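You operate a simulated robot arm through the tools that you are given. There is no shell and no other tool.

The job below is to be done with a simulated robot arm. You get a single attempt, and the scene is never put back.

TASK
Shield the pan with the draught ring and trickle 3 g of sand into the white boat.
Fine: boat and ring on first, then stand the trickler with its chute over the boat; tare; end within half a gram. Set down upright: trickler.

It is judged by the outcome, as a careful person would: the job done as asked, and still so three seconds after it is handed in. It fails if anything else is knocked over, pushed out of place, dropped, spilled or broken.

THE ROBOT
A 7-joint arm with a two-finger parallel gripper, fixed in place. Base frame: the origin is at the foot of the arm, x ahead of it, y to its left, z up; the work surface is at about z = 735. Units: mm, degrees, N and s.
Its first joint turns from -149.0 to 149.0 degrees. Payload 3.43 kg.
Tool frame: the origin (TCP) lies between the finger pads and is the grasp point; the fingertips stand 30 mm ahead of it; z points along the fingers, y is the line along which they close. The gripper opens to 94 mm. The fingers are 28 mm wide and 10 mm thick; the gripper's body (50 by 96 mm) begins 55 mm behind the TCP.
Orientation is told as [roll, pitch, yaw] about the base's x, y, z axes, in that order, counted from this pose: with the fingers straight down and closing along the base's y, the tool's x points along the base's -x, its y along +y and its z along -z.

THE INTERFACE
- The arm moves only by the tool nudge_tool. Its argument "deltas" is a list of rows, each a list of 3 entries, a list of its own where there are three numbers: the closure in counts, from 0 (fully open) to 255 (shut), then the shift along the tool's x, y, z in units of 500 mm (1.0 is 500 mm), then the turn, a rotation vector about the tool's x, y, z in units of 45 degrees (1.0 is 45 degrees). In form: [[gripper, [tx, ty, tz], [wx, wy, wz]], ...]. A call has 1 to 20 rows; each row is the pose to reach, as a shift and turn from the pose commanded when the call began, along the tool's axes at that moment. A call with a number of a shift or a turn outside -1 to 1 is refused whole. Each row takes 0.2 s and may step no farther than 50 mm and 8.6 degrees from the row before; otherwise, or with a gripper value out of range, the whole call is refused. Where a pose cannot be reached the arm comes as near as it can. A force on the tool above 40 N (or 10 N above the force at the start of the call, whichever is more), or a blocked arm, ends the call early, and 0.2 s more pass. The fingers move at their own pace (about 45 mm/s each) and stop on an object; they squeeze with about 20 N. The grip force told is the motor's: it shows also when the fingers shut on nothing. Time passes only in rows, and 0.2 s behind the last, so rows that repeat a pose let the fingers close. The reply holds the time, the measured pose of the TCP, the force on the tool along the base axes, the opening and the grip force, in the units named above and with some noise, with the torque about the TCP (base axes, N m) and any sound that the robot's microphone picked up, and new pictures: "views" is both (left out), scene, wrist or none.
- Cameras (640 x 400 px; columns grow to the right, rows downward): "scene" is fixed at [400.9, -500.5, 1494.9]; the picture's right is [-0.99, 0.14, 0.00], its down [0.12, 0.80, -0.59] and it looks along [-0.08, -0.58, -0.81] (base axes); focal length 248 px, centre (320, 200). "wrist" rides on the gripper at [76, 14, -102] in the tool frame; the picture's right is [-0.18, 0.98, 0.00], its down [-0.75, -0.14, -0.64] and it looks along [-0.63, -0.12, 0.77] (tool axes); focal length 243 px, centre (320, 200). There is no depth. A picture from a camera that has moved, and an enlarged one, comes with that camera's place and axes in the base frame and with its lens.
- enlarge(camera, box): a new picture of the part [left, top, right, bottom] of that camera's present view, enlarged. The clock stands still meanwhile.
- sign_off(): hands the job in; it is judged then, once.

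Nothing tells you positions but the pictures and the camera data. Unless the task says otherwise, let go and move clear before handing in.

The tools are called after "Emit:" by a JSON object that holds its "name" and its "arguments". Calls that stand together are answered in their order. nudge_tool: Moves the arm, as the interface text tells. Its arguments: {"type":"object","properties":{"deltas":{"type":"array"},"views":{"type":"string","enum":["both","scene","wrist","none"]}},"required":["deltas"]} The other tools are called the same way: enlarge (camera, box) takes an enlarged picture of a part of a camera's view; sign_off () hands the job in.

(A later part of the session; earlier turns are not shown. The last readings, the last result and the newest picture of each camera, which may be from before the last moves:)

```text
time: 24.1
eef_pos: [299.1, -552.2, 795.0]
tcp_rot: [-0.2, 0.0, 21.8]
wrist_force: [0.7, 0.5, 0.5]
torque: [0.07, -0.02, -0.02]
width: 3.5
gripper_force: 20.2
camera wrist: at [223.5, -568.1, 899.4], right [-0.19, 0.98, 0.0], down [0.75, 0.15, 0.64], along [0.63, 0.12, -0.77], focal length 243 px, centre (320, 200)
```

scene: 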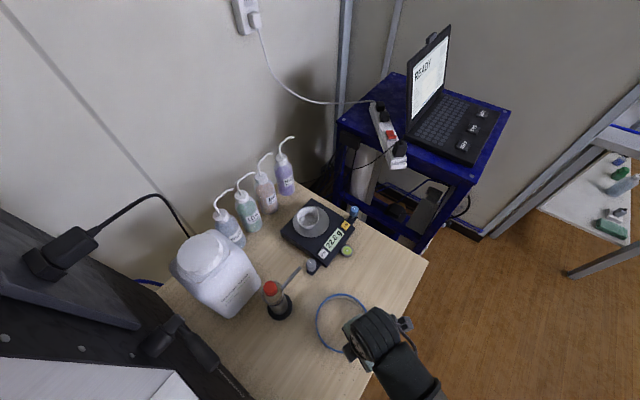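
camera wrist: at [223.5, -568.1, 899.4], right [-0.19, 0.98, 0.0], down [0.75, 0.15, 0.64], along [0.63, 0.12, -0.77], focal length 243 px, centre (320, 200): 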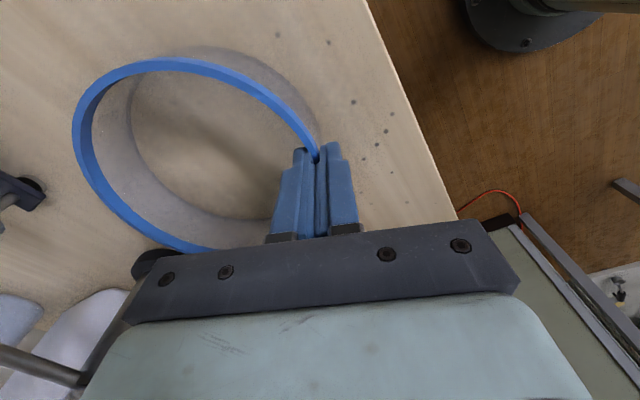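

The wall is pinched at 3.5 mm width. I lift a bit and check that the ring stays level.

Emit:
{"name": "nudge_tool", "arguments": {"deltas": [[255, [0, 0, -0.01], [0, 0, 0]], [255, [0, 0, -0.04], [0, 0, 0]], [255, [0, 0, -0.1], [0, 0, 0]], [255, [0, 0, -0.18], [0, 0, 0]], [255, [0, 0, -0.24], [0, 0, 0]], [255, [0, 0, -0.26], [0, 0, 0]], [255, [0, 0, -0.26], [0, 0, 0]]]}}

Emit:
{"name": "enlarge", "arguments": {"camera": "scene", "box": [290, 250, 430, 380]}}

```text
time: 25.7
eef_pos: [299.3, -550.8, 924.0]
tcp_rot: [-0.1, 0.0, 21.8]
wrist_force: [-0.2, -0.4, -1.4]
torque: [0.06, 0.01, 0.03]
width: 3.4
gripper_force: 20.0
camera wrist: at [223.0, -567.7, 1029.7], right [-0.19, 0.98, 0.0], down [0.75, 0.15, 0.64], along [0.63, 0.12, -0.77], focal length 243 px, centre (320, 200)
```

scene: 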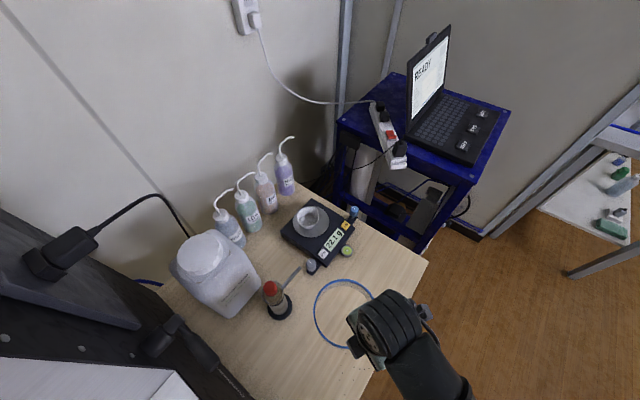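
wrist: 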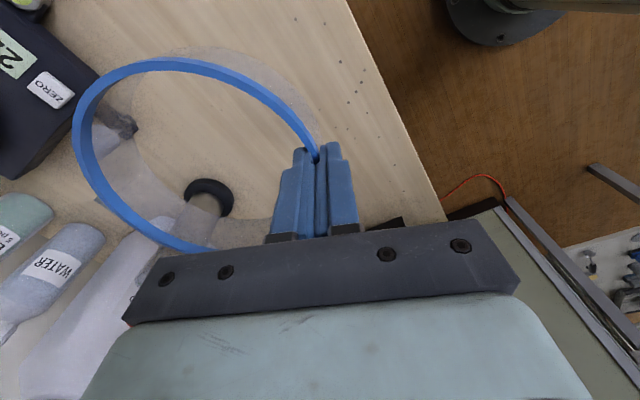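

```text
3.08 times, centred on (360, 315) of scene
camera zoom: at [400.9, -500.5, 1494.9], right [-0.99, 0.14, 0.0], down [0.12, 0.8, -0.59], along [-0.08, -0.58, -0.81], focal length 763 px, centre (197, -154)
```

zoom: 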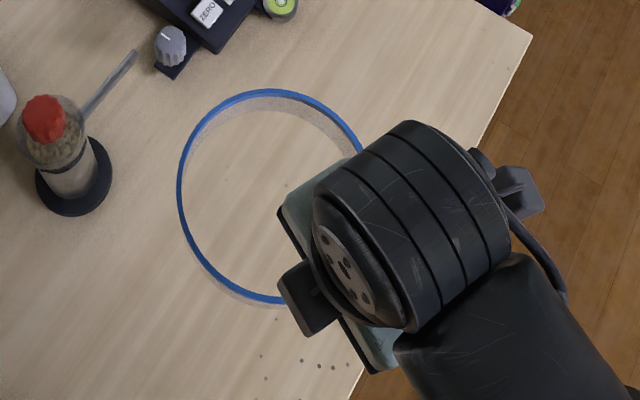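

The ring is held solidly and level. I carry it over the balance so its centre goes to about (367.5,-925), staying above the trickler chute.

Emit:
{"name": "nudge_tool", "arguments": {"deltas": [[255, [0.008, -0.03, -0.01], [0, 0, 0]], [255, [0.026, -0.11, -0.02], [0, 0, 0]], [255, [0.047, -0.2, -0.03], [0, 0, 0]], [255, [0.069, -0.29, -0.03], [0, 0, 0]], [255, [0.09, -0.38, -0.03], [0, 0, 0]], [255, [0.112, -0.47, -0.03], [0, 0, 0]], [255, [0.131, -0.55, -0.03], [0, 0, 0]], [255, [0.142, -0.595, -0.03], [0, 0, 0]], [255, [0.144, -0.605, -0.03], [0, 0, 0]], [255, [0.144, -0.605, -0.03], [0, 0, 0]]]}}

Emit:
{"name": "enlarge", "arguments": {"camera": "scene", "box": [260, 180, 360, 270]}}

```text
time: 27.9
eef_pos: [344.5, -860.1, 941.2]
tcp_rot: [-0.1, 0.1, 21.8]
wrist_force: [-0.9, -0.4, -1.2]
torque: [0.04, 0.01, -0.01]
width: 3.7
gripper_force: 20.6
camera wrist: at [269.0, -875.3, 1045.3], right [-0.19, 0.98, 0.0], down [0.75, 0.15, 0.64], along [0.63, 0.12, -0.77], focal length 243 px, centre (320, 200)
```

scene: 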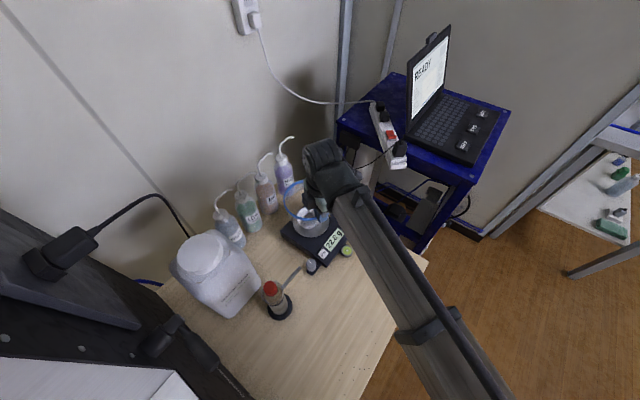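
wrist: 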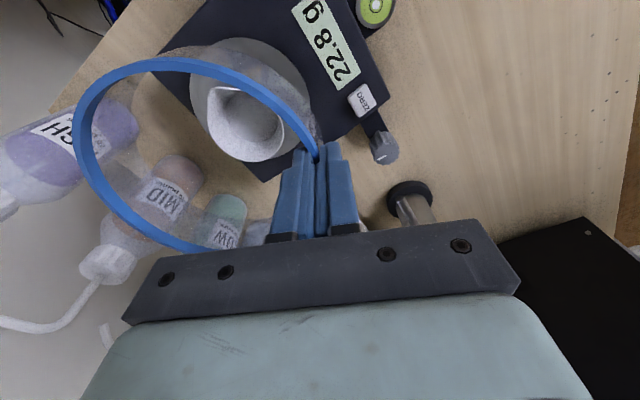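

```text
4.44 times, centred on (310, 225) of scene
camera zoom: at [400.9, -500.5, 1494.9], right [-0.99, 0.14, 0.0], down [0.12, 0.8, -0.59], along [-0.08, -0.58, -0.81], focal length 1102 px, centre (364, 89)
```

zoom: 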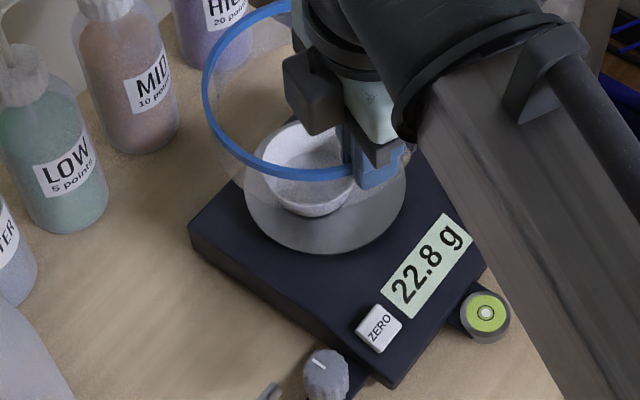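

The ring is centred over the pan to within about 1 mm. I lower it most of the way, then look.

Emit:
{"name": "nudge_tool", "arguments": {"deltas": [[255, [0, 0, 0.04], [0, 0, 0]], [255, [0, 0, 0.1], [0, 0, 0]], [255, [0, 0, 0.15], [0, 0, 0]], [255, [0, 0, 0.18], [0, 0, 0]], [255, [0, 0, 0.2], [0, 0, 0]], [255, [0, 0, 0.2], [0, 0, 0]]]}}

Emit:
{"name": "enlarge", "arguments": {"camera": "wrist", "box": [60, 20, 340, 260]}}

Emit:
{"name": "enlarge", "arguments": {"camera": "scene", "box": [270, 185, 360, 260]}}

```text
time: 29.3
eef_pos: [345.3, -860.0, 840.7]
tcp_rot: [-0.2, 0.0, 21.8]
wrist_force: [-0.7, 0.7, 3.9]
torque: [0.08, 0.0, -0.02]
width: 3.2
gripper_force: 20.5
camera wrist: at [268.9, -875.4, 945.3], right [-0.19, 0.98, 0.0], down [0.75, 0.15, 0.64], along [0.63, 0.12, -0.77], focal length 243 px, centre (320, 200)
```

scene: 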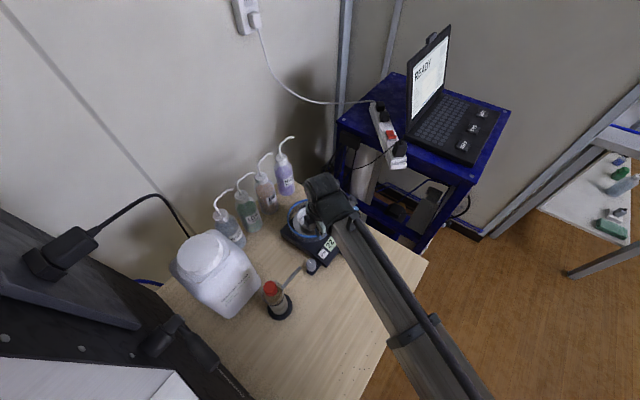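
wrist: 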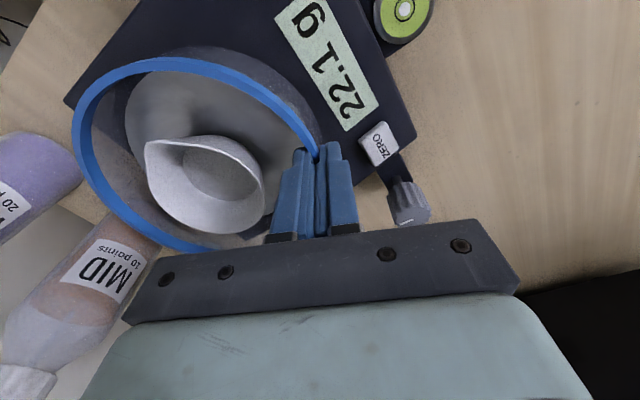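

```text
1.67 times, centred on (200, 140) of wrist
camera zoom: at [268.9, -875.4, 945.3], right [-0.19, 0.98, 0.0], down [0.75, 0.15, 0.64], along [0.63, 0.12, -0.77], focal length 404 px, centre (520, 300)
```

zoom: 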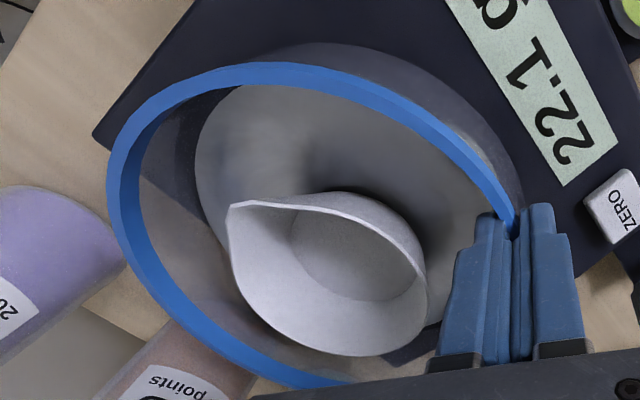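

```text
5.33 times, centred on (315, 222) of scene
camera zoom: at [400.9, -500.5, 1494.9], right [-0.99, 0.14, 0.0], down [0.12, 0.8, -0.59], along [-0.08, -0.58, -0.81], focal length 1322 px, centre (347, 80)
```

zoom: 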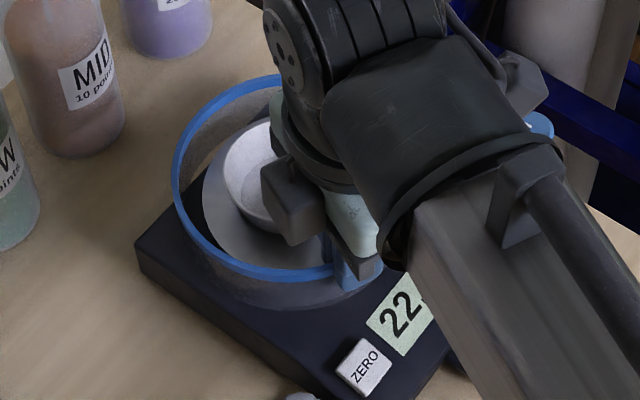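

Light contact force already (about 4 N), while the reading remains about 22 g, so the ring rests on the body and not on the pan. I ease down 1 mm and look at the force.

Emit:
{"name": "nudge_tool", "arguments": {"deltas": [[255, [0, 0, 0.001], [0, 0, 0]], [255, [0, 0, 0.002], [0, 0, 0]]], "views": "wrist"}}

```text
time: 29.9
eef_pos: [344.5, -859.3, 840.5]
tcp_rot: [-0.2, 0.0, 21.8]
wrist_force: [0.7, 0.5, 12.8]
torque: [0.07, -0.11, 0.0]
width: 3.6
gripper_force: 19.1
camera wrist: at [268.8, -875.3, 945.2], right [-0.19, 0.98, 0.0], down [0.75, 0.15, 0.64], along [0.63, 0.12, -0.77], focal length 243 px, centre (320, 200)
```

wrist: 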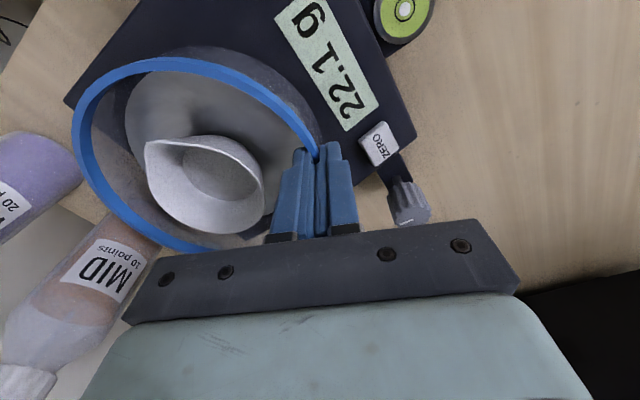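

Firmly seated. I ease off slightly and open the fingers just enough (inner finger stays clear of the boat), then lift out.

Emit:
{"name": "nudge_tool", "arguments": {"deltas": [[255, [0, 0, -0.0015], [0, 0, 0]], [245, [0, 0, -0.0015], [0, 0, 0]], [230, [0, 0, -0.0015], [0, 0, 0]], [210, [0, 0, -0.0015], [0, 0, 0]], [200, [0, 0, -0.0015], [0, 0, 0]], [200, [0, 0, -0.0015], [0, 0, 0]]], "views": "wrist"}}

```text
time: 31.3
eef_pos: [344.0, -859.7, 839.8]
tcp_rot: [-0.2, 0.0, 21.8]
wrist_force: [1.4, 0.6, -0.1]
torque: [0.01, 0.0, -0.02]
width: 20.4
gripper_force: 0.1
camera wrist: at [268.6, -875.5, 945.2], right [-0.19, 0.98, 0.0], down [0.75, 0.15, 0.64], along [0.63, 0.12, -0.77], focal length 243 px, centre (320, 200)
```

wrist: 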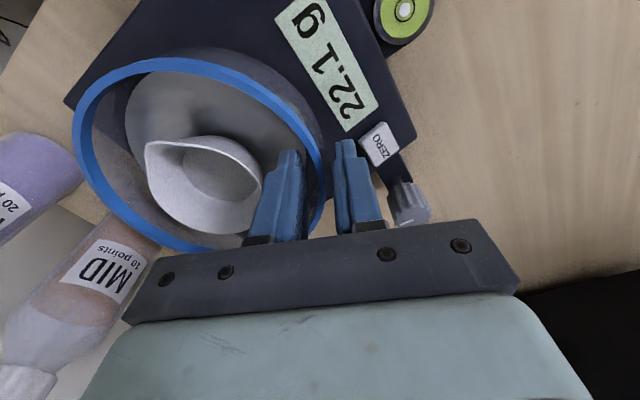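

Released; the reading is steady at 22.1 g. I lift straight out and inspect.

Emit:
{"name": "nudge_tool", "arguments": {"deltas": [[200, [0, 0, -0.02], [0, 0, 0]], [200, [0, 0, -0.08], [0, 0, 0]], [200, [0, 0, -0.16], [0, 0, 0]], [200, [0, 0, -0.24], [0, 0, 0]], [200, [0, 0, -0.24], [0, 0, 0]]]}}

Emit:
{"name": "enlarge", "arguments": {"camera": "wrist", "box": [130, 0, 430, 220]}}

Emit:
{"name": "enlarge", "arguments": {"camera": "scene", "box": [255, 185, 355, 310]}}

```text
time: 32.5
eef_pos: [342.4, -859.9, 960.9]
tcp_rot: [-0.2, 0.0, 21.8]
wrist_force: [0.1, 0.1, -0.9]
torque: [-0.01, 0.0, -0.02]
width: 20.5
gripper_force: 0.1
camera wrist: at [268.3, -875.8, 1065.3], right [-0.19, 0.98, 0.0], down [0.75, 0.15, 0.64], along [0.63, 0.12, -0.77], focal length 243 px, centre (320, 200)
```

scene: 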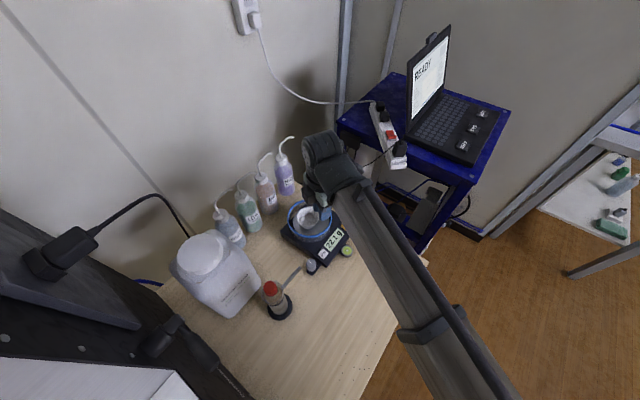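
wrist: 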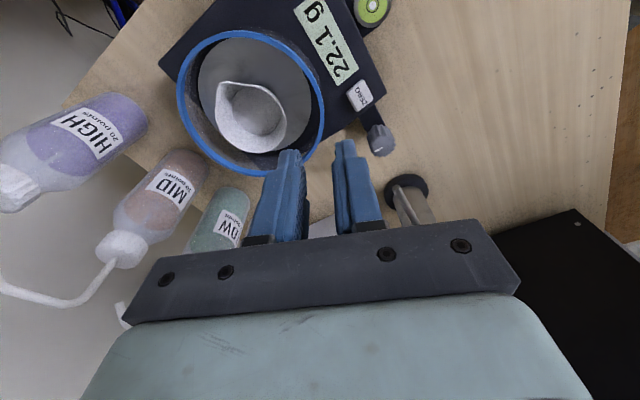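

```text
1.82 times, centred on (280, 110) of wrist
camera zoom: at [268.3, -875.8, 1065.3], right [-0.19, 0.98, 0.0], down [0.75, 0.15, 0.64], along [0.63, 0.12, -0.77], focal length 441 px, centre (393, 364)
```

zoom: 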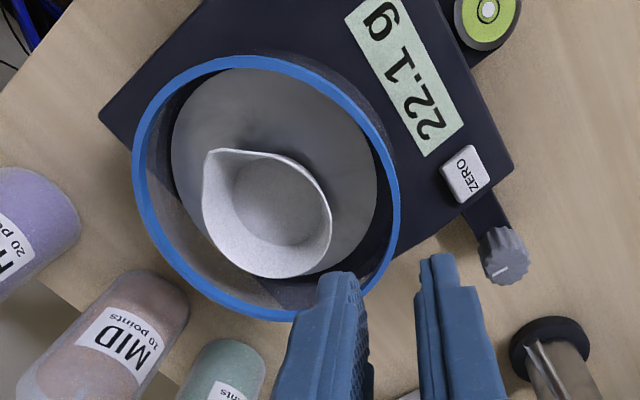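

```text
3.20 times, centred on (305, 248) of scene
camera zoom: at [400.9, -500.5, 1494.9], right [-0.99, 0.14, 0.0], down [0.12, 0.8, -0.59], along [-0.08, -0.58, -0.81], focal length 794 px, centre (368, 48)
```

zoom: 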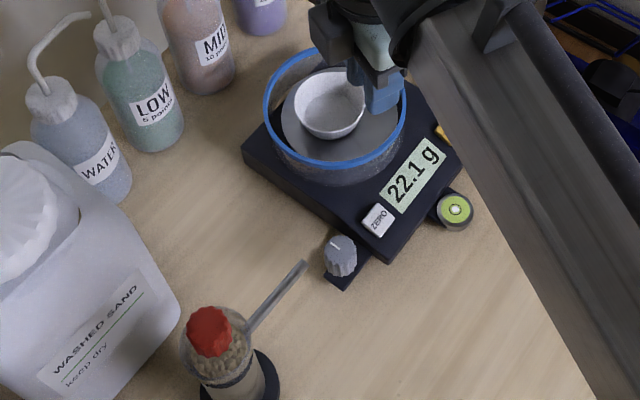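

The ring stands cleanly around the pan without touching it, and the reading is steady at 22.1 g. Now I go above the trickler with 45° yaw so the fingers straddle it across the chute direction.

Emit:
{"name": "nudge_tool", "arguments": {"deltas": [[200, [-0.05, 0.027, -0.02], [0, 0, -0.075]], [100, [-0.116, 0.063, -0.048], [0, 0, -0.15]], [0, [-0.18, 0.098, -0.048], [0, 0, -0.22]], [0, [-0.25, 0.136, -0.048], [0, 0, -0.3]], [0, [-0.32, 0.174, -0.048], [0, 0, -0.4]], [0, [-0.38, 0.207, -0.048], [0, 0, -0.47]], [0, [-0.397, 0.216, -0.048], [0, 0, -0.516]], [0, [-0.397, 0.216, -0.048], [0, 0, -0.516]]]}}

Emit:
{"name": "enlarge", "arguments": {"camera": "wrist", "box": [220, 60, 420, 250]}}

Emit:
{"name": "enlarge", "arguments": {"camera": "scene", "box": [240, 200, 340, 330]}}

```text
time: 34.3
eef_pos: [488.6, -685.0, 984.0]
tcp_rot: [-0.2, 0.1, 45.0]
wrist_force: [0.1, 0.2, -0.4]
torque: [0.02, -0.02, -0.01]
width: 94.0
gripper_force: 0.1
camera wrist: at [425.1, -730.0, 1088.8], right [-0.57, 0.82, 0.0], down [0.63, 0.44, 0.64], along [0.53, 0.36, -0.77], focal length 243 px, centre (320, 200)
```

scene: 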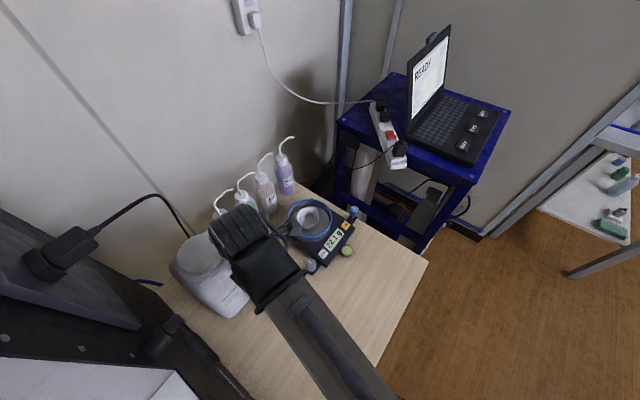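
wrist: 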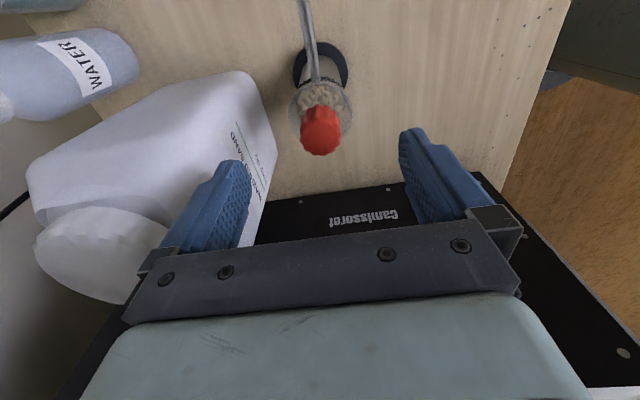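

```text
2.11 times, centred on (320, 155) of wrist
camera zoom: at [425.1, -730.0, 1088.8], right [-0.57, 0.82, 0.0], down [0.63, 0.44, 0.64], along [0.53, 0.36, -0.77], focal length 511 px, centre (320, 295)
```

zoom: 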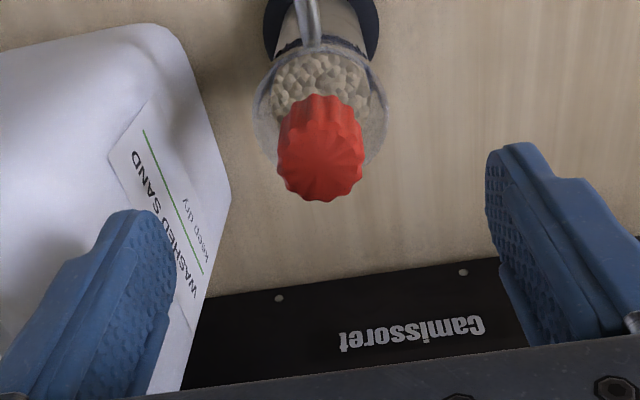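

```text
3.08 times, centred on (290, 265) of scene
camera zoom: at [400.9, -500.5, 1494.9], right [-0.99, 0.14, 0.0], down [0.12, 0.8, -0.59], along [-0.08, -0.58, -0.81], focal length 763 px, centre (412, 0)
```

zoom: 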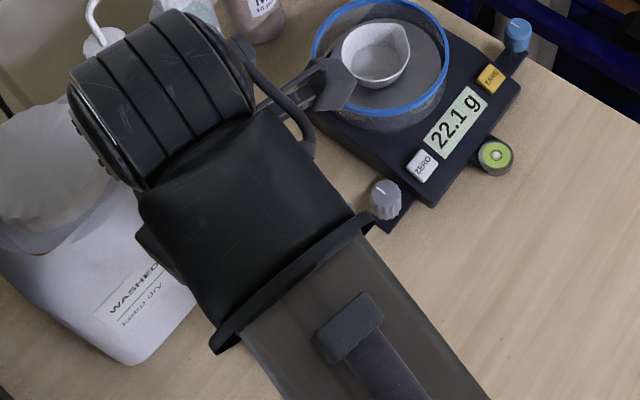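

The trickler is centred under the gripper: knob top z≈921, hopper about 54 mm across at z≈850–886, with the jug's face well clear of the left finger. I lower to grip the hopper, keeping the palm above the knob.

Emit:
{"name": "nudge_tool", "arguments": {"deltas": [[0, [0, 0, 0.05], [0, 0, 0]], [0, [0, 0, 0.11], [0, 0, 0]], [0, [0, 0, 0.16], [0, 0, 0]], [0, [0, 0, 0.19], [0, 0, 0]], [0, [0, 0, 0.19], [0, 0, 0]]]}}

Emit:
{"name": "enlarge", "arguments": {"camera": "wrist", "box": [220, 40, 420, 240]}}

```text
time: 35.5
eef_pos: [487.9, -685.4, 889.4]
tcp_rot: [-0.2, 0.1, 45.1]
wrist_force: [-0.3, -0.4, -0.1]
torque: [0.0, 0.03, 0.01]
width: 93.8
gripper_force: 0.0
camera wrist: at [424.7, -729.5, 994.1], right [-0.56, 0.83, 0.0], down [0.63, 0.44, 0.64], along [0.53, 0.36, -0.77], focal length 243 px, centre (320, 200)
```

scene: 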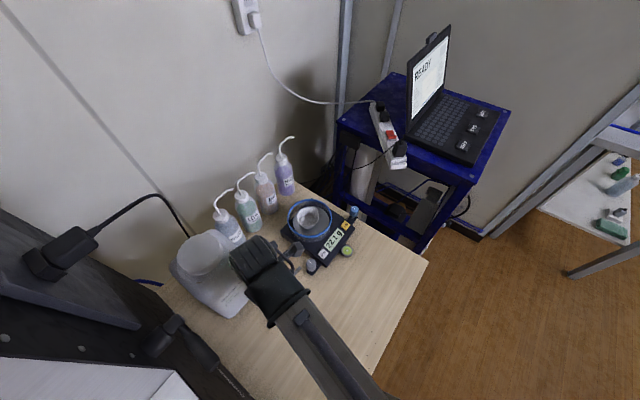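
wrist: 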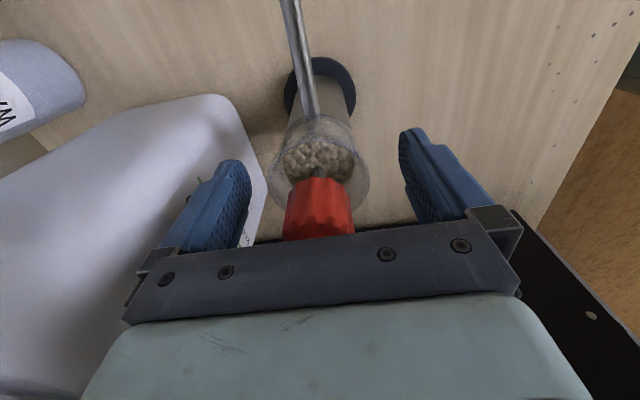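

```text
2.00 times, centred on (320, 140) of wrist
camera zoom: at [424.7, -729.5, 994.1], right [-0.56, 0.83, 0.0], down [0.63, 0.44, 0.64], along [0.53, 0.36, -0.77], focal length 485 px, centre (320, 320)
```

zoom: 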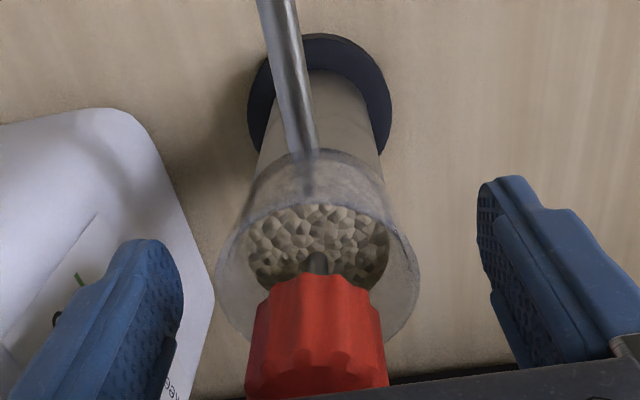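

Aligned. I go down 10 mm more and close on the hopper.

Emit:
{"name": "nudge_tool", "arguments": {"deltas": [[0, [0, 0, 0.01], [0, 0, 0]], [0, [0, 0, 0.02], [0, 0, 0]], [60, [0, 0, 0.02], [0, 0, 0]], [100, [0, 0, 0.02], [0, 0, 0]], [140, [0, 0, 0.02], [0, 0, 0]], [180, [0, 0, 0.02], [0, 0, 0]], [180, [0, 0, 0.02], [0, 0, 0]]]}}

Emit:
{"name": "enlarge", "arguments": {"camera": "wrist", "box": [220, 20, 420, 240]}}

```text
time: 37.1
eef_pos: [488.3, -685.0, 880.4]
tcp_rot: [-0.2, 0.0, 45.0]
wrist_force: [0.6, 0.5, 0.1]
torque: [-0.02, -0.01, 0.01]
width: 53.6
gripper_force: 20.3
camera wrist: at [425.0, -729.8, 984.0], right [-0.56, 0.83, 0.0], down [0.63, 0.44, 0.64], along [0.53, 0.36, -0.77], focal length 243 px, centre (320, 200)
```

scene: 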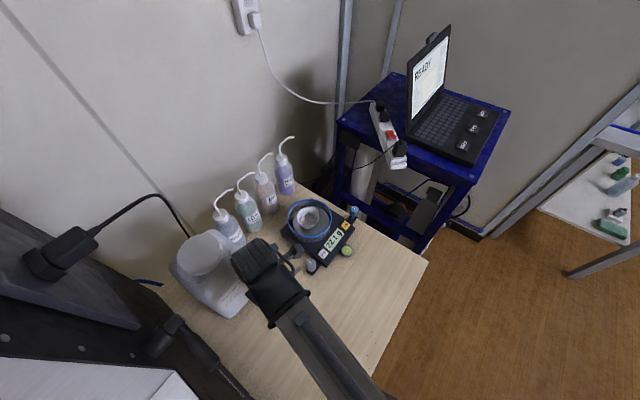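
wrist: 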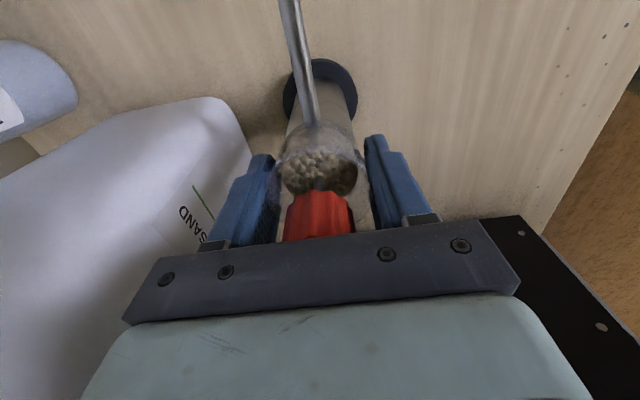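

```text
1.82 times, centred on (320, 130) of wrist
camera zoom: at [425.0, -729.8, 984.0], right [-0.56, 0.83, 0.0], down [0.63, 0.44, 0.64], along [0.53, 0.36, -0.77], focal length 441 px, centre (320, 327)
```

zoom: 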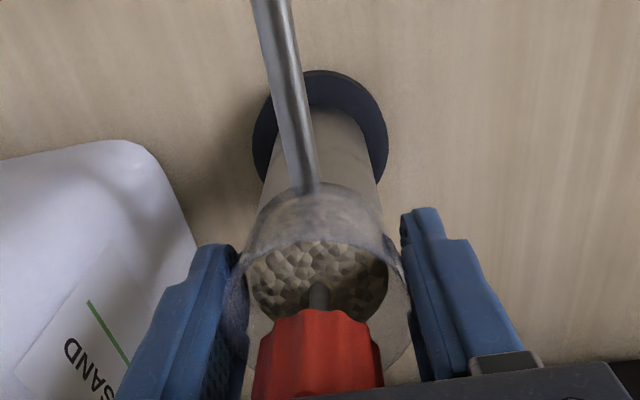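

The hopper is gripped at 53.6 mm. I lift slowly and check it hangs upright.

Emit:
{"name": "nudge_tool", "arguments": {"deltas": [[180, [0, 0, -0.006], [0, 0, 0]], [180, [0, 0, -0.02], [0, 0, 0]], [180, [0, 0, -0.05], [0, 0, 0]], [180, [0, 0, -0.08], [0, 0, 0]], [180, [0, 0, -0.1], [0, 0, 0]], [180, [0, 0, -0.1], [0, 0, 0]]]}}

Emit:
{"name": "enlarge", "arguments": {"camera": "wrist", "box": [220, 0, 420, 240]}}

Emit:
{"name": "enlarge", "arguments": {"camera": "scene", "box": [230, 200, 350, 330]}}

```text
time: 38.5
eef_pos: [488.4, -685.3, 929.3]
tcp_rot: [-0.1, 0.0, 45.0]
wrist_force: [-0.2, 0.3, -8.5]
torque: [-0.02, -0.03, -0.02]
width: 53.7
gripper_force: 20.4
camera wrist: at [425.3, -729.7, 1033.3], right [-0.56, 0.83, 0.0], down [0.63, 0.43, 0.64], along [0.53, 0.36, -0.77], focal length 243 px, centre (320, 200)
```

scene: 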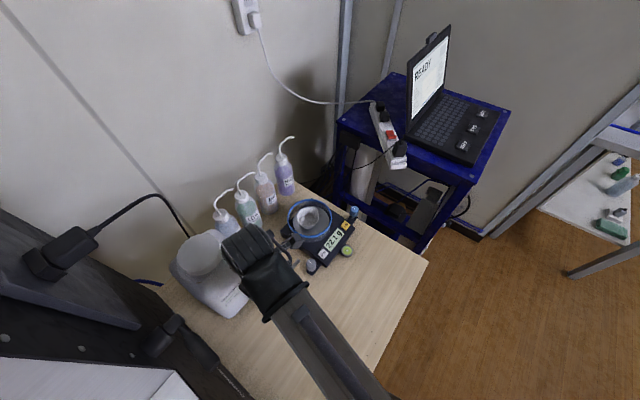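
wrist: 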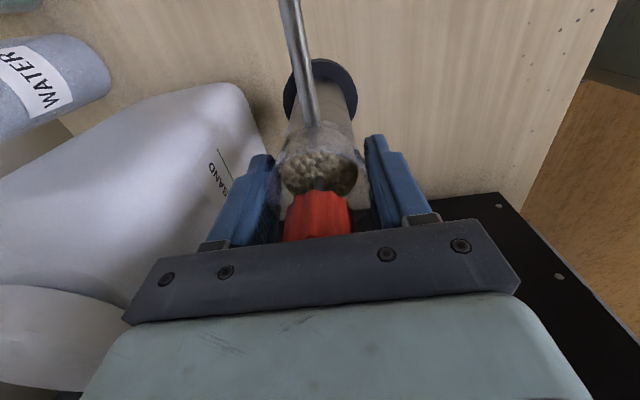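

```text
1.67 times, centred on (320, 120) of wrist
camera zoom: at [425.3, -729.7, 1033.3], right [-0.56, 0.83, 0.0], down [0.63, 0.43, 0.64], along [0.53, 0.36, -0.77], focal length 404 px, centre (320, 333)
```

zoom: 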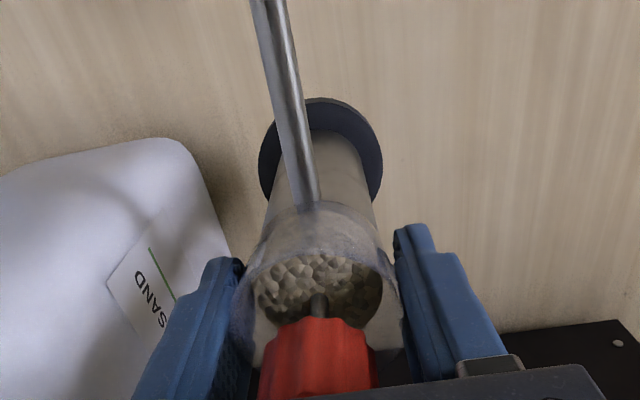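

```text
3.08 times, centred on (290, 265) of scene
camera zoom: at [400.9, -500.5, 1494.9], right [-0.99, 0.14, 0.0], down [0.12, 0.8, -0.59], along [-0.08, -0.58, -0.81], focal length 763 px, centre (412, 0)
```

zoom: 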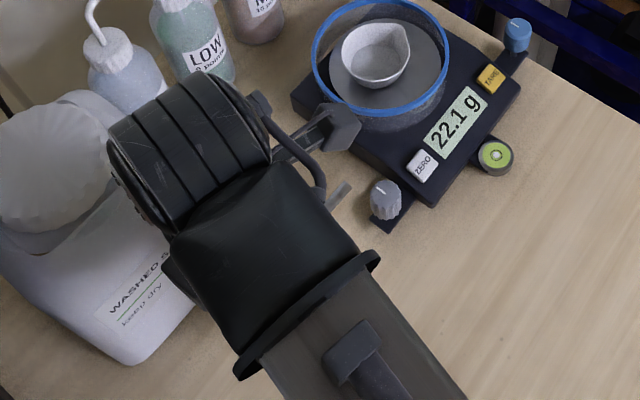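

It is held upright (about 0.8 kg). I carry it slowly toward the balance so the chute tip comes over the boat, at about (389,-913.5).

Emit:
{"name": "nudge_tool", "arguments": {"deltas": [[180, [0.01, -0.007, 0], [0, 0, 0]], [180, [0.035, -0.024, 0], [0, 0, 0]], [180, [0.07, -0.0475, 0], [0, 0, 0]], [180, [0.105, -0.071, 0], [0, 0, 0]], [180, [0.14, -0.095, 0], [0, 0, 0]], [180, [0.175, -0.119, 0], [0, 0, 0]], [180, [0.21, -0.1426, 0], [0, 0, 0]], [180, [0.24, -0.163, 0], [0, 0, 0]], [180, [0.26, -0.1765, 0], [0, 0, 0]], [180, [0.266, -0.1806, 0], [0, 0, 0]], [180, [0.266, -0.1806, 0], [0, 0, 0]]]}}

Emit:
{"name": "enlarge", "arguments": {"camera": "wrist", "box": [220, 0, 460, 240]}}

Emit:
{"name": "enlarge", "arguments": {"camera": "scene", "box": [240, 170, 360, 290]}}

```text
time: 40.9
eef_pos: [460.2, -843.6, 929.1]
tcp_rot: [0.0, 0.0, 45.0]
wrist_force: [-0.3, -0.6, -9.3]
torque: [-0.01, -0.02, -0.01]
width: 53.7
gripper_force: 20.2
camera wrist: at [395.3, -888.1, 1034.2], right [-0.56, 0.83, 0.0], down [0.63, 0.43, 0.64], along [0.53, 0.36, -0.77], focal length 243 px, centre (320, 200)
```

scene: 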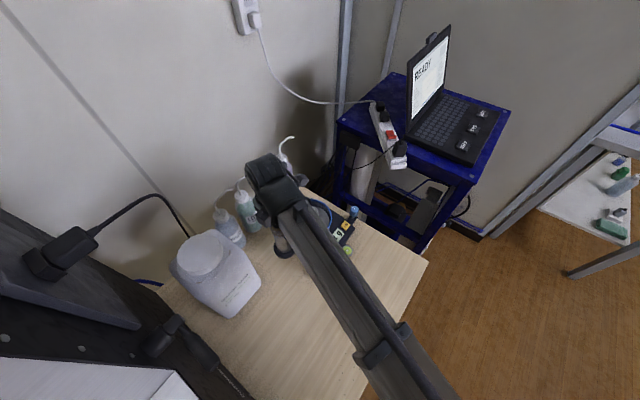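
wrist: 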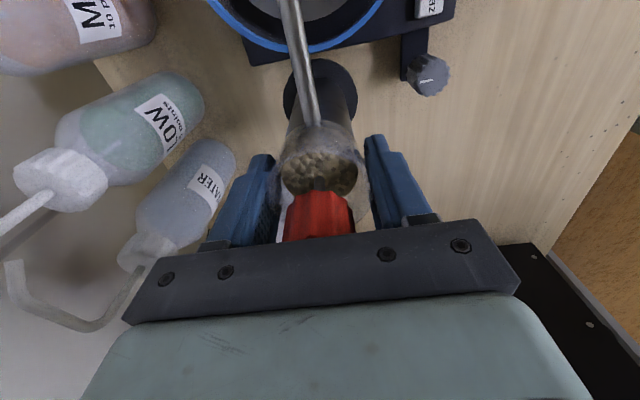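

```text
1.67 times, centred on (340, 120) of wrist
camera zoom: at [395.3, -888.1, 1034.2], right [-0.56, 0.83, 0.0], down [0.63, 0.43, 0.64], along [0.53, 0.36, -0.77], focal length 404 px, centre (287, 333)
```

zoom: 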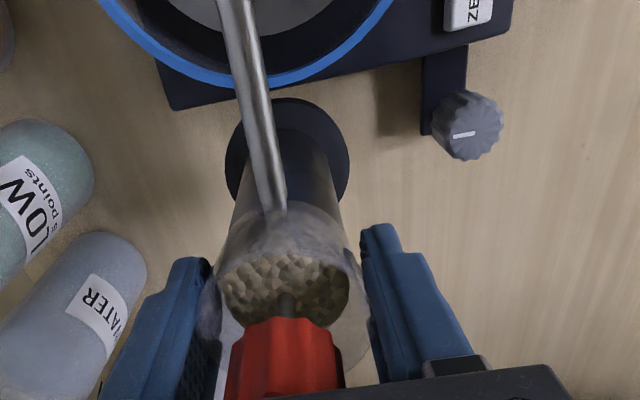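

```text
3.33 times, centred on (300, 230) of scene
camera zoom: at [400.9, -500.5, 1494.9], right [-0.99, 0.14, 0.0], down [0.12, 0.8, -0.59], along [-0.08, -0.58, -0.81], focal length 827 px, centre (387, 100)
```

zoom: 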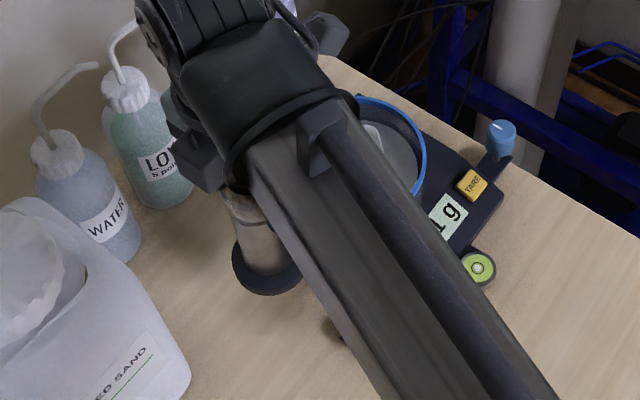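

The base clears the balance body by only ~3 mm here, so I shift 2 mm away and lower to just above the table.

Emit:
{"name": "nudge_tool", "arguments": {"deltas": [[180, [-0.004, 0, 0.01], [0, 0, 0]], [180, [-0.004, 0, 0.04], [0, 0, 0]], [180, [-0.004, 0, 0.07], [0, 0, 0]], [180, [-0.004, 0, 0.09], [0, 0, 0]], [180, [-0.004, 0, 0.095], [0, 0, 0]], [180, [-0.004, 0, 0.095], [0, 0, 0]]]}}

Emit:
{"name": "enlarge", "arguments": {"camera": "wrist", "box": [220, 0, 460, 240]}}

Emit:
{"name": "enlarge", "arguments": {"camera": "scene", "box": [240, 170, 360, 290]}}

```text
time: 42.3
eef_pos: [461.2, -840.9, 881.6]
tcp_rot: [-0.3, 0.1, 44.9]
wrist_force: [-0.3, -1.1, -9.3]
torque: [-0.01, 0.0, 0.02]
width: 53.6
gripper_force: 20.4
camera wrist: at [396.9, -886.9, 986.4], right [-0.56, 0.83, 0.0], down [0.63, 0.43, 0.64], along [0.53, 0.36, -0.77], focal length 243 px, centre (320, 200)
```

scene: 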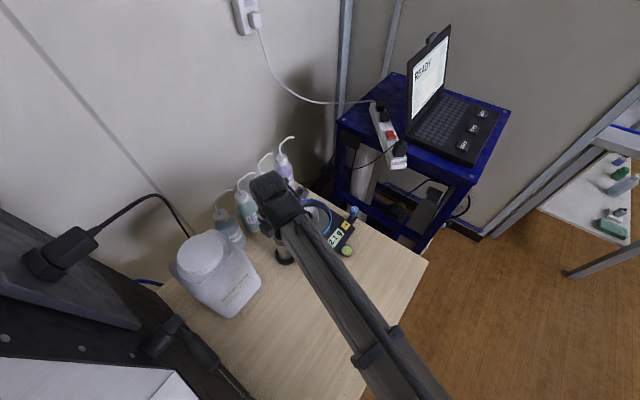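
wrist: 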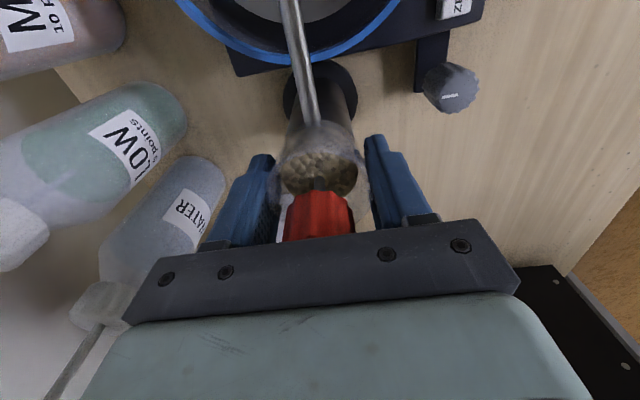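

```text
1.67 times, centred on (340, 120) of wrist
camera zoom: at [396.9, -886.9, 986.4], right [-0.56, 0.83, 0.0], down [0.63, 0.43, 0.64], along [0.53, 0.36, -0.77], focal length 404 px, centre (287, 333)
```

zoom: 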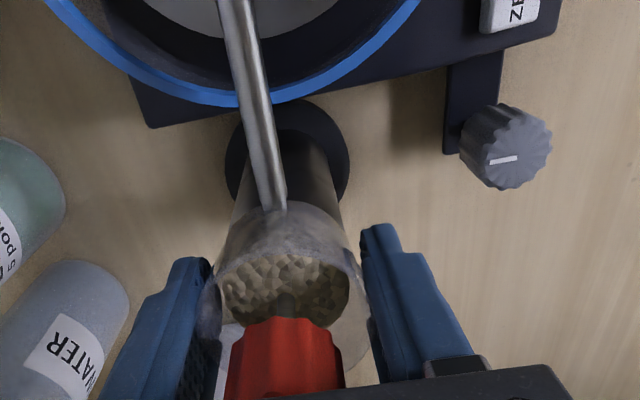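

```text
3.33 times, centred on (300, 230) of scene
camera zoom: at [400.9, -500.5, 1494.9], right [-0.99, 0.14, 0.0], down [0.12, 0.8, -0.59], along [-0.08, -0.58, -0.81], focal length 827 px, centre (387, 100)
```

zoom: 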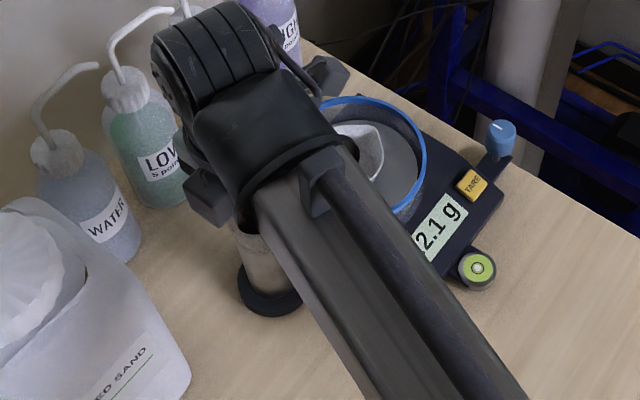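

The gap to the body is about 7 mm now, so I nudge 2.5 mm closer to get the chute further over the boat, then lower until the base stands on the table.

Emit:
{"name": "nudge_tool", "arguments": {"deltas": [[180, [0.005, 0, 0], [0, 0, 0]], [180, [0.005, 0, 0.002], [0, 0, 0]], [180, [0.005, 0, 0.003], [0, 0, 0]], [180, [0.005, 0, 0.004], [0, 0, 0]]], "views": "wrist"}}

```text
time: 43.3
eef_pos: [458.7, -843.8, 880.0]
tcp_rot: [0.0, 0.2, 45.0]
wrist_force: [0.6, 0.4, -9.7]
torque: [0.04, 0.02, 0.03]
width: 53.8
gripper_force: 19.8
camera wrist: at [394.9, -888.6, 984.4], right [-0.56, 0.83, 0.0], down [0.63, 0.43, 0.64], along [0.53, 0.36, -0.77], focal length 243 px, centre (320, 200)
```

wrist: 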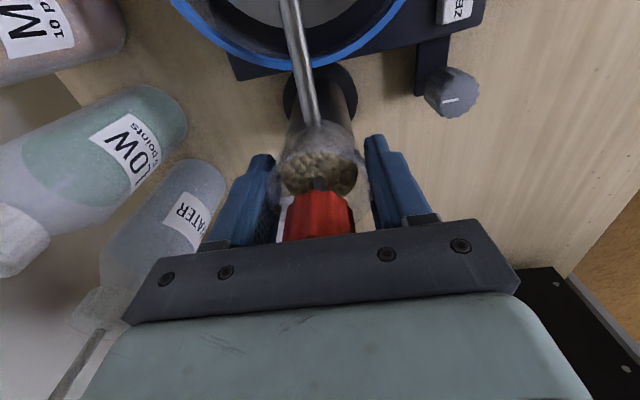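

Still hanging. I continue in half-millimetre steps.

Emit:
{"name": "nudge_tool", "arguments": {"deltas": [[180, [0, 0, 0.001], [0, 0, 0]], [180, [0, 0, 0.0015], [0, 0, 0]]], "views": "none"}}

```text
time: 43.9
eef_pos: [458.9, -844.5, 879.1]
tcp_rot: [-0.2, 0.1, 45.0]
wrist_force: [0.4, 0.0, -1.8]
torque: [0.11, 0.05, -0.01]
width: 53.6
gripper_force: 20.1
```

The base is on the table now, with its weight nearly fully taken. I open the fingers gently to release it.

Emit:
{"name": "nudge_tool", "arguments": {"deltas": [[150, [0, 0, 0], [0, 0, 0]], [110, [0, 0, 0], [0, 0, 0]], [80, [0, 0, 0], [0, 0, 0]], [40, [0, 0, 0], [0, 0, 0]], [0, [0, 0, 0], [0, 0, 0]], [0, [0, 0, 0], [0, 0, 0]]], "views": "wrist"}}

```text
time: 45.3
eef_pos: [458.4, -843.3, 879.3]
tcp_rot: [-0.2, 0.1, 45.0]
wrist_force: [-0.6, -0.3, -0.1]
torque: [0.01, 0.01, -0.05]
width: 94.1
gripper_force: 0.1
camera wrist: at [394.9, -888.5, 983.7], right [-0.56, 0.83, 0.0], down [0.63, 0.44, 0.64], along [0.53, 0.36, -0.77], focal length 243 px, centre (320, 200)
```

wrist: 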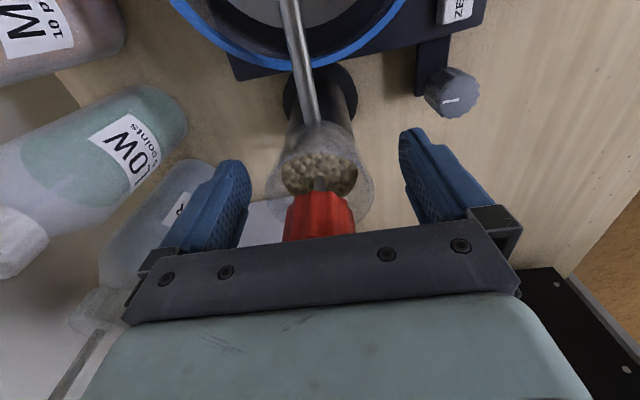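

The trickler stands free and upright. I rise straight up and then move aside for a clear view of chute and boat.

Emit:
{"name": "nudge_tool", "arguments": {"deltas": [[0, [0, 0, -0.02], [0, 0, 0]], [0, [0, 0, -0.08], [0, 0, 0]], [0, [0, 0, -0.16], [0, 0, 0]], [0, [0, 0, -0.24], [0, 0, 0]], [0, [0.04, 0.06, -0.25], [0, 0, 0.15]], [0, [0.08, 0.12, -0.25], [0, 0, 0.3]], [0, [0.12, 0.18, -0.25], [0, 0, 0.45]], [0, [0.16, 0.24, -0.25], [0, 0, 0.6]], [0, [0.2, 0.3, -0.25], [0, 0, 0.75]], [0, [0.24, 0.36, -0.25], [0, 0, 0.9]], [0, [0.24, 0.36, -0.25], [0, 0, 1.0]], [0, [0.24, 0.36, -0.25], [0, 0, 1.0]]]}}

Emit:
{"name": "enlarge", "arguments": {"camera": "scene", "box": [255, 185, 355, 275]}}

Emit:
{"name": "enlarge", "arguments": {"camera": "wrist", "box": [170, 40, 420, 220]}}

```text
time: 47.9
eef_pos: [245.6, -800.4, 1004.7]
tcp_rot: [-0.3, -0.1, -0.2]
wrist_force: [-0.1, 0.6, 0.5]
torque: [0.02, 0.0, 0.01]
width: 94.2
gripper_force: 0.0
camera wrist: at [169.6, -786.8, 1108.8], right [0.19, 0.98, 0.0], down [0.75, -0.14, 0.64], along [0.63, -0.12, -0.77], focal length 243 px, centre (320, 200)
```

scene: 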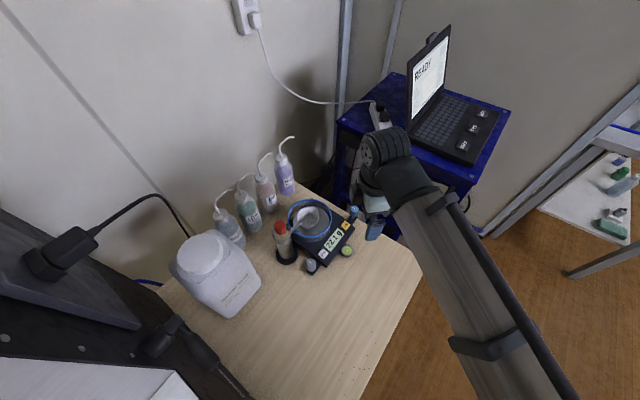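
wrist: 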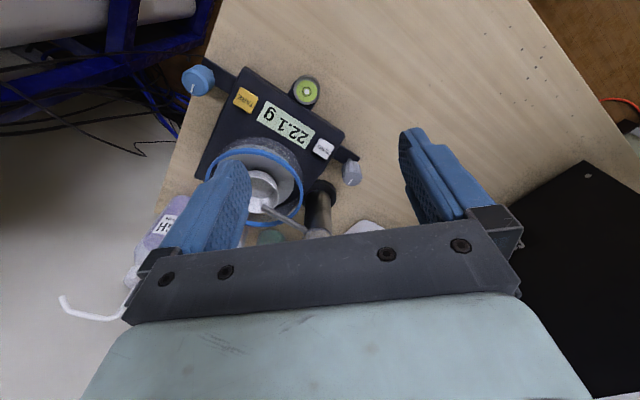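

```text
4.44 times, centred on (305, 230) of scene
camera zoom: at [400.9, -500.5, 1494.9], right [-0.99, 0.14, 0.0], down [0.12, 0.8, -0.59], along [-0.08, -0.58, -0.81], focal length 1102 px, centre (387, 67)
```

zoom: 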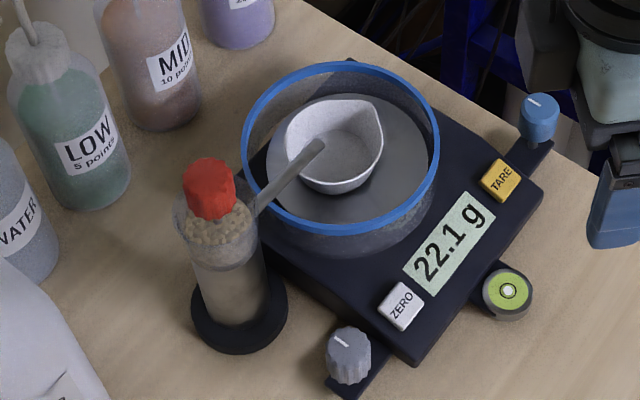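

```text
2.22 times, centred on (295, 130) of wrist
camera zoom: at [169.6, -786.8, 1108.8], right [0.19, 0.98, 0.0], down [0.75, -0.14, 0.64], along [0.63, -0.12, -0.77], focal length 539 px, centre (376, 356)
```

zoom: 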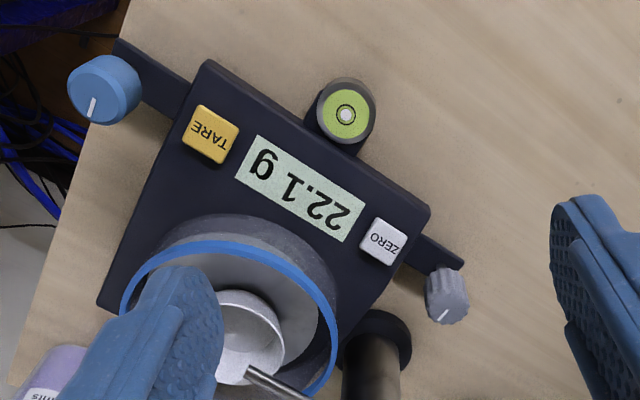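

The chute tip sits about 13 mm from the boat's centre, well inside it, and the reading is steady at 22.1 g. Now I close the fingers and go over the TARE button at about (256,-901).

Emit:
{"name": "nudge_tool", "arguments": {"deltas": [[120, [-0.007, -0.067, 0], [0, 0, 0]], [255, [-0.014, -0.134, 0], [0, 0, 0]], [255, [-0.0208, -0.2004, 0], [0, 0, 0]], [255, [-0.0208, -0.2004, 0.08], [0, 0, 0]], [255, [-0.0208, -0.2004, 0.16], [0, 0, 0]], [255, [-0.0208, -0.2004, 0.24], [0, 0, 0]], [255, [-0.0208, -0.2004, 0.29], [0, 0, 0]], [255, [-0.0208, -0.2004, 0.32], [0, 0, 0]], [255, [-0.0208, -0.2004, 0.32], [0, 0, 0]]]}}

Emit:
{"name": "enlarge", "arguments": {"camera": "wrist", "box": [200, 40, 440, 240]}}

Emit:
{"name": "enlarge", "arguments": {"camera": "scene", "box": [290, 180, 390, 265]}}

```text
time: 49.9
eef_pos: [256.7, -901.3, 844.0]
tcp_rot: [-0.2, -0.1, 0.0]
wrist_force: [-0.5, 0.2, -0.2]
torque: [-0.02, -0.02, -0.01]
width: 0.0
gripper_force: 20.0
camera wrist: at [180.7, -888.0, 948.4], right [0.18, 0.98, 0.0], down [0.75, -0.14, 0.64], along [0.63, -0.12, -0.77], focal length 243 px, centre (320, 200)
```

scene: 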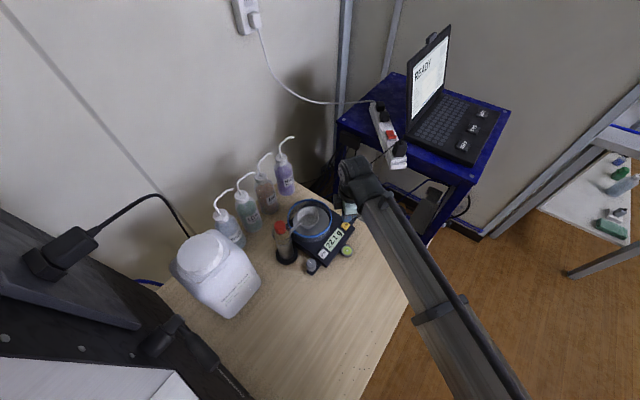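
wrist: 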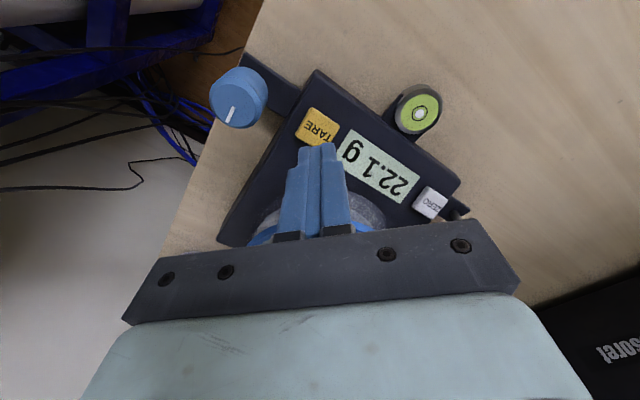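

```text
2.00 times, centred on (320, 140) of wrist
camera zoom: at [180.7, -888.0, 948.4], right [0.18, 0.98, 0.0], down [0.75, -0.14, 0.64], along [0.63, -0.12, -0.77], focal length 485 px, centre (320, 320)
```

zoom: 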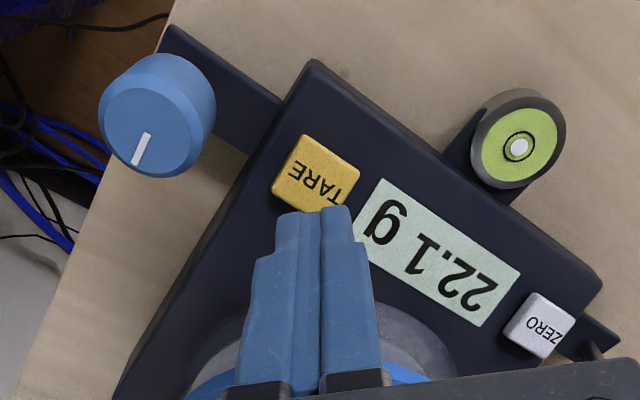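

```text
4.71 times, centred on (340, 222) of scene
camera zoom: at [400.9, -500.5, 1494.9], right [-0.99, 0.14, 0.0], down [0.12, 0.8, -0.59], along [-0.08, -0.58, -0.81], focal length 1167 px, centre (226, 94)
```

zoom: 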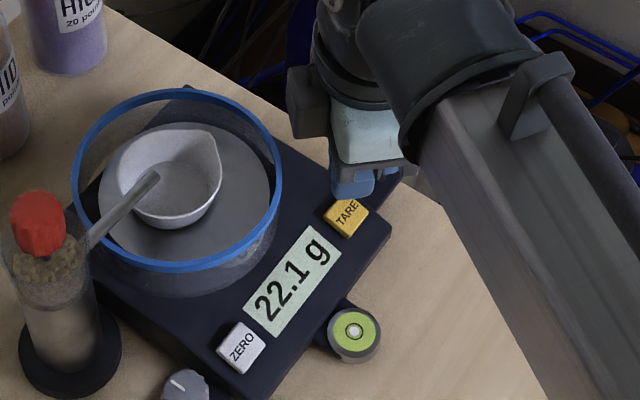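

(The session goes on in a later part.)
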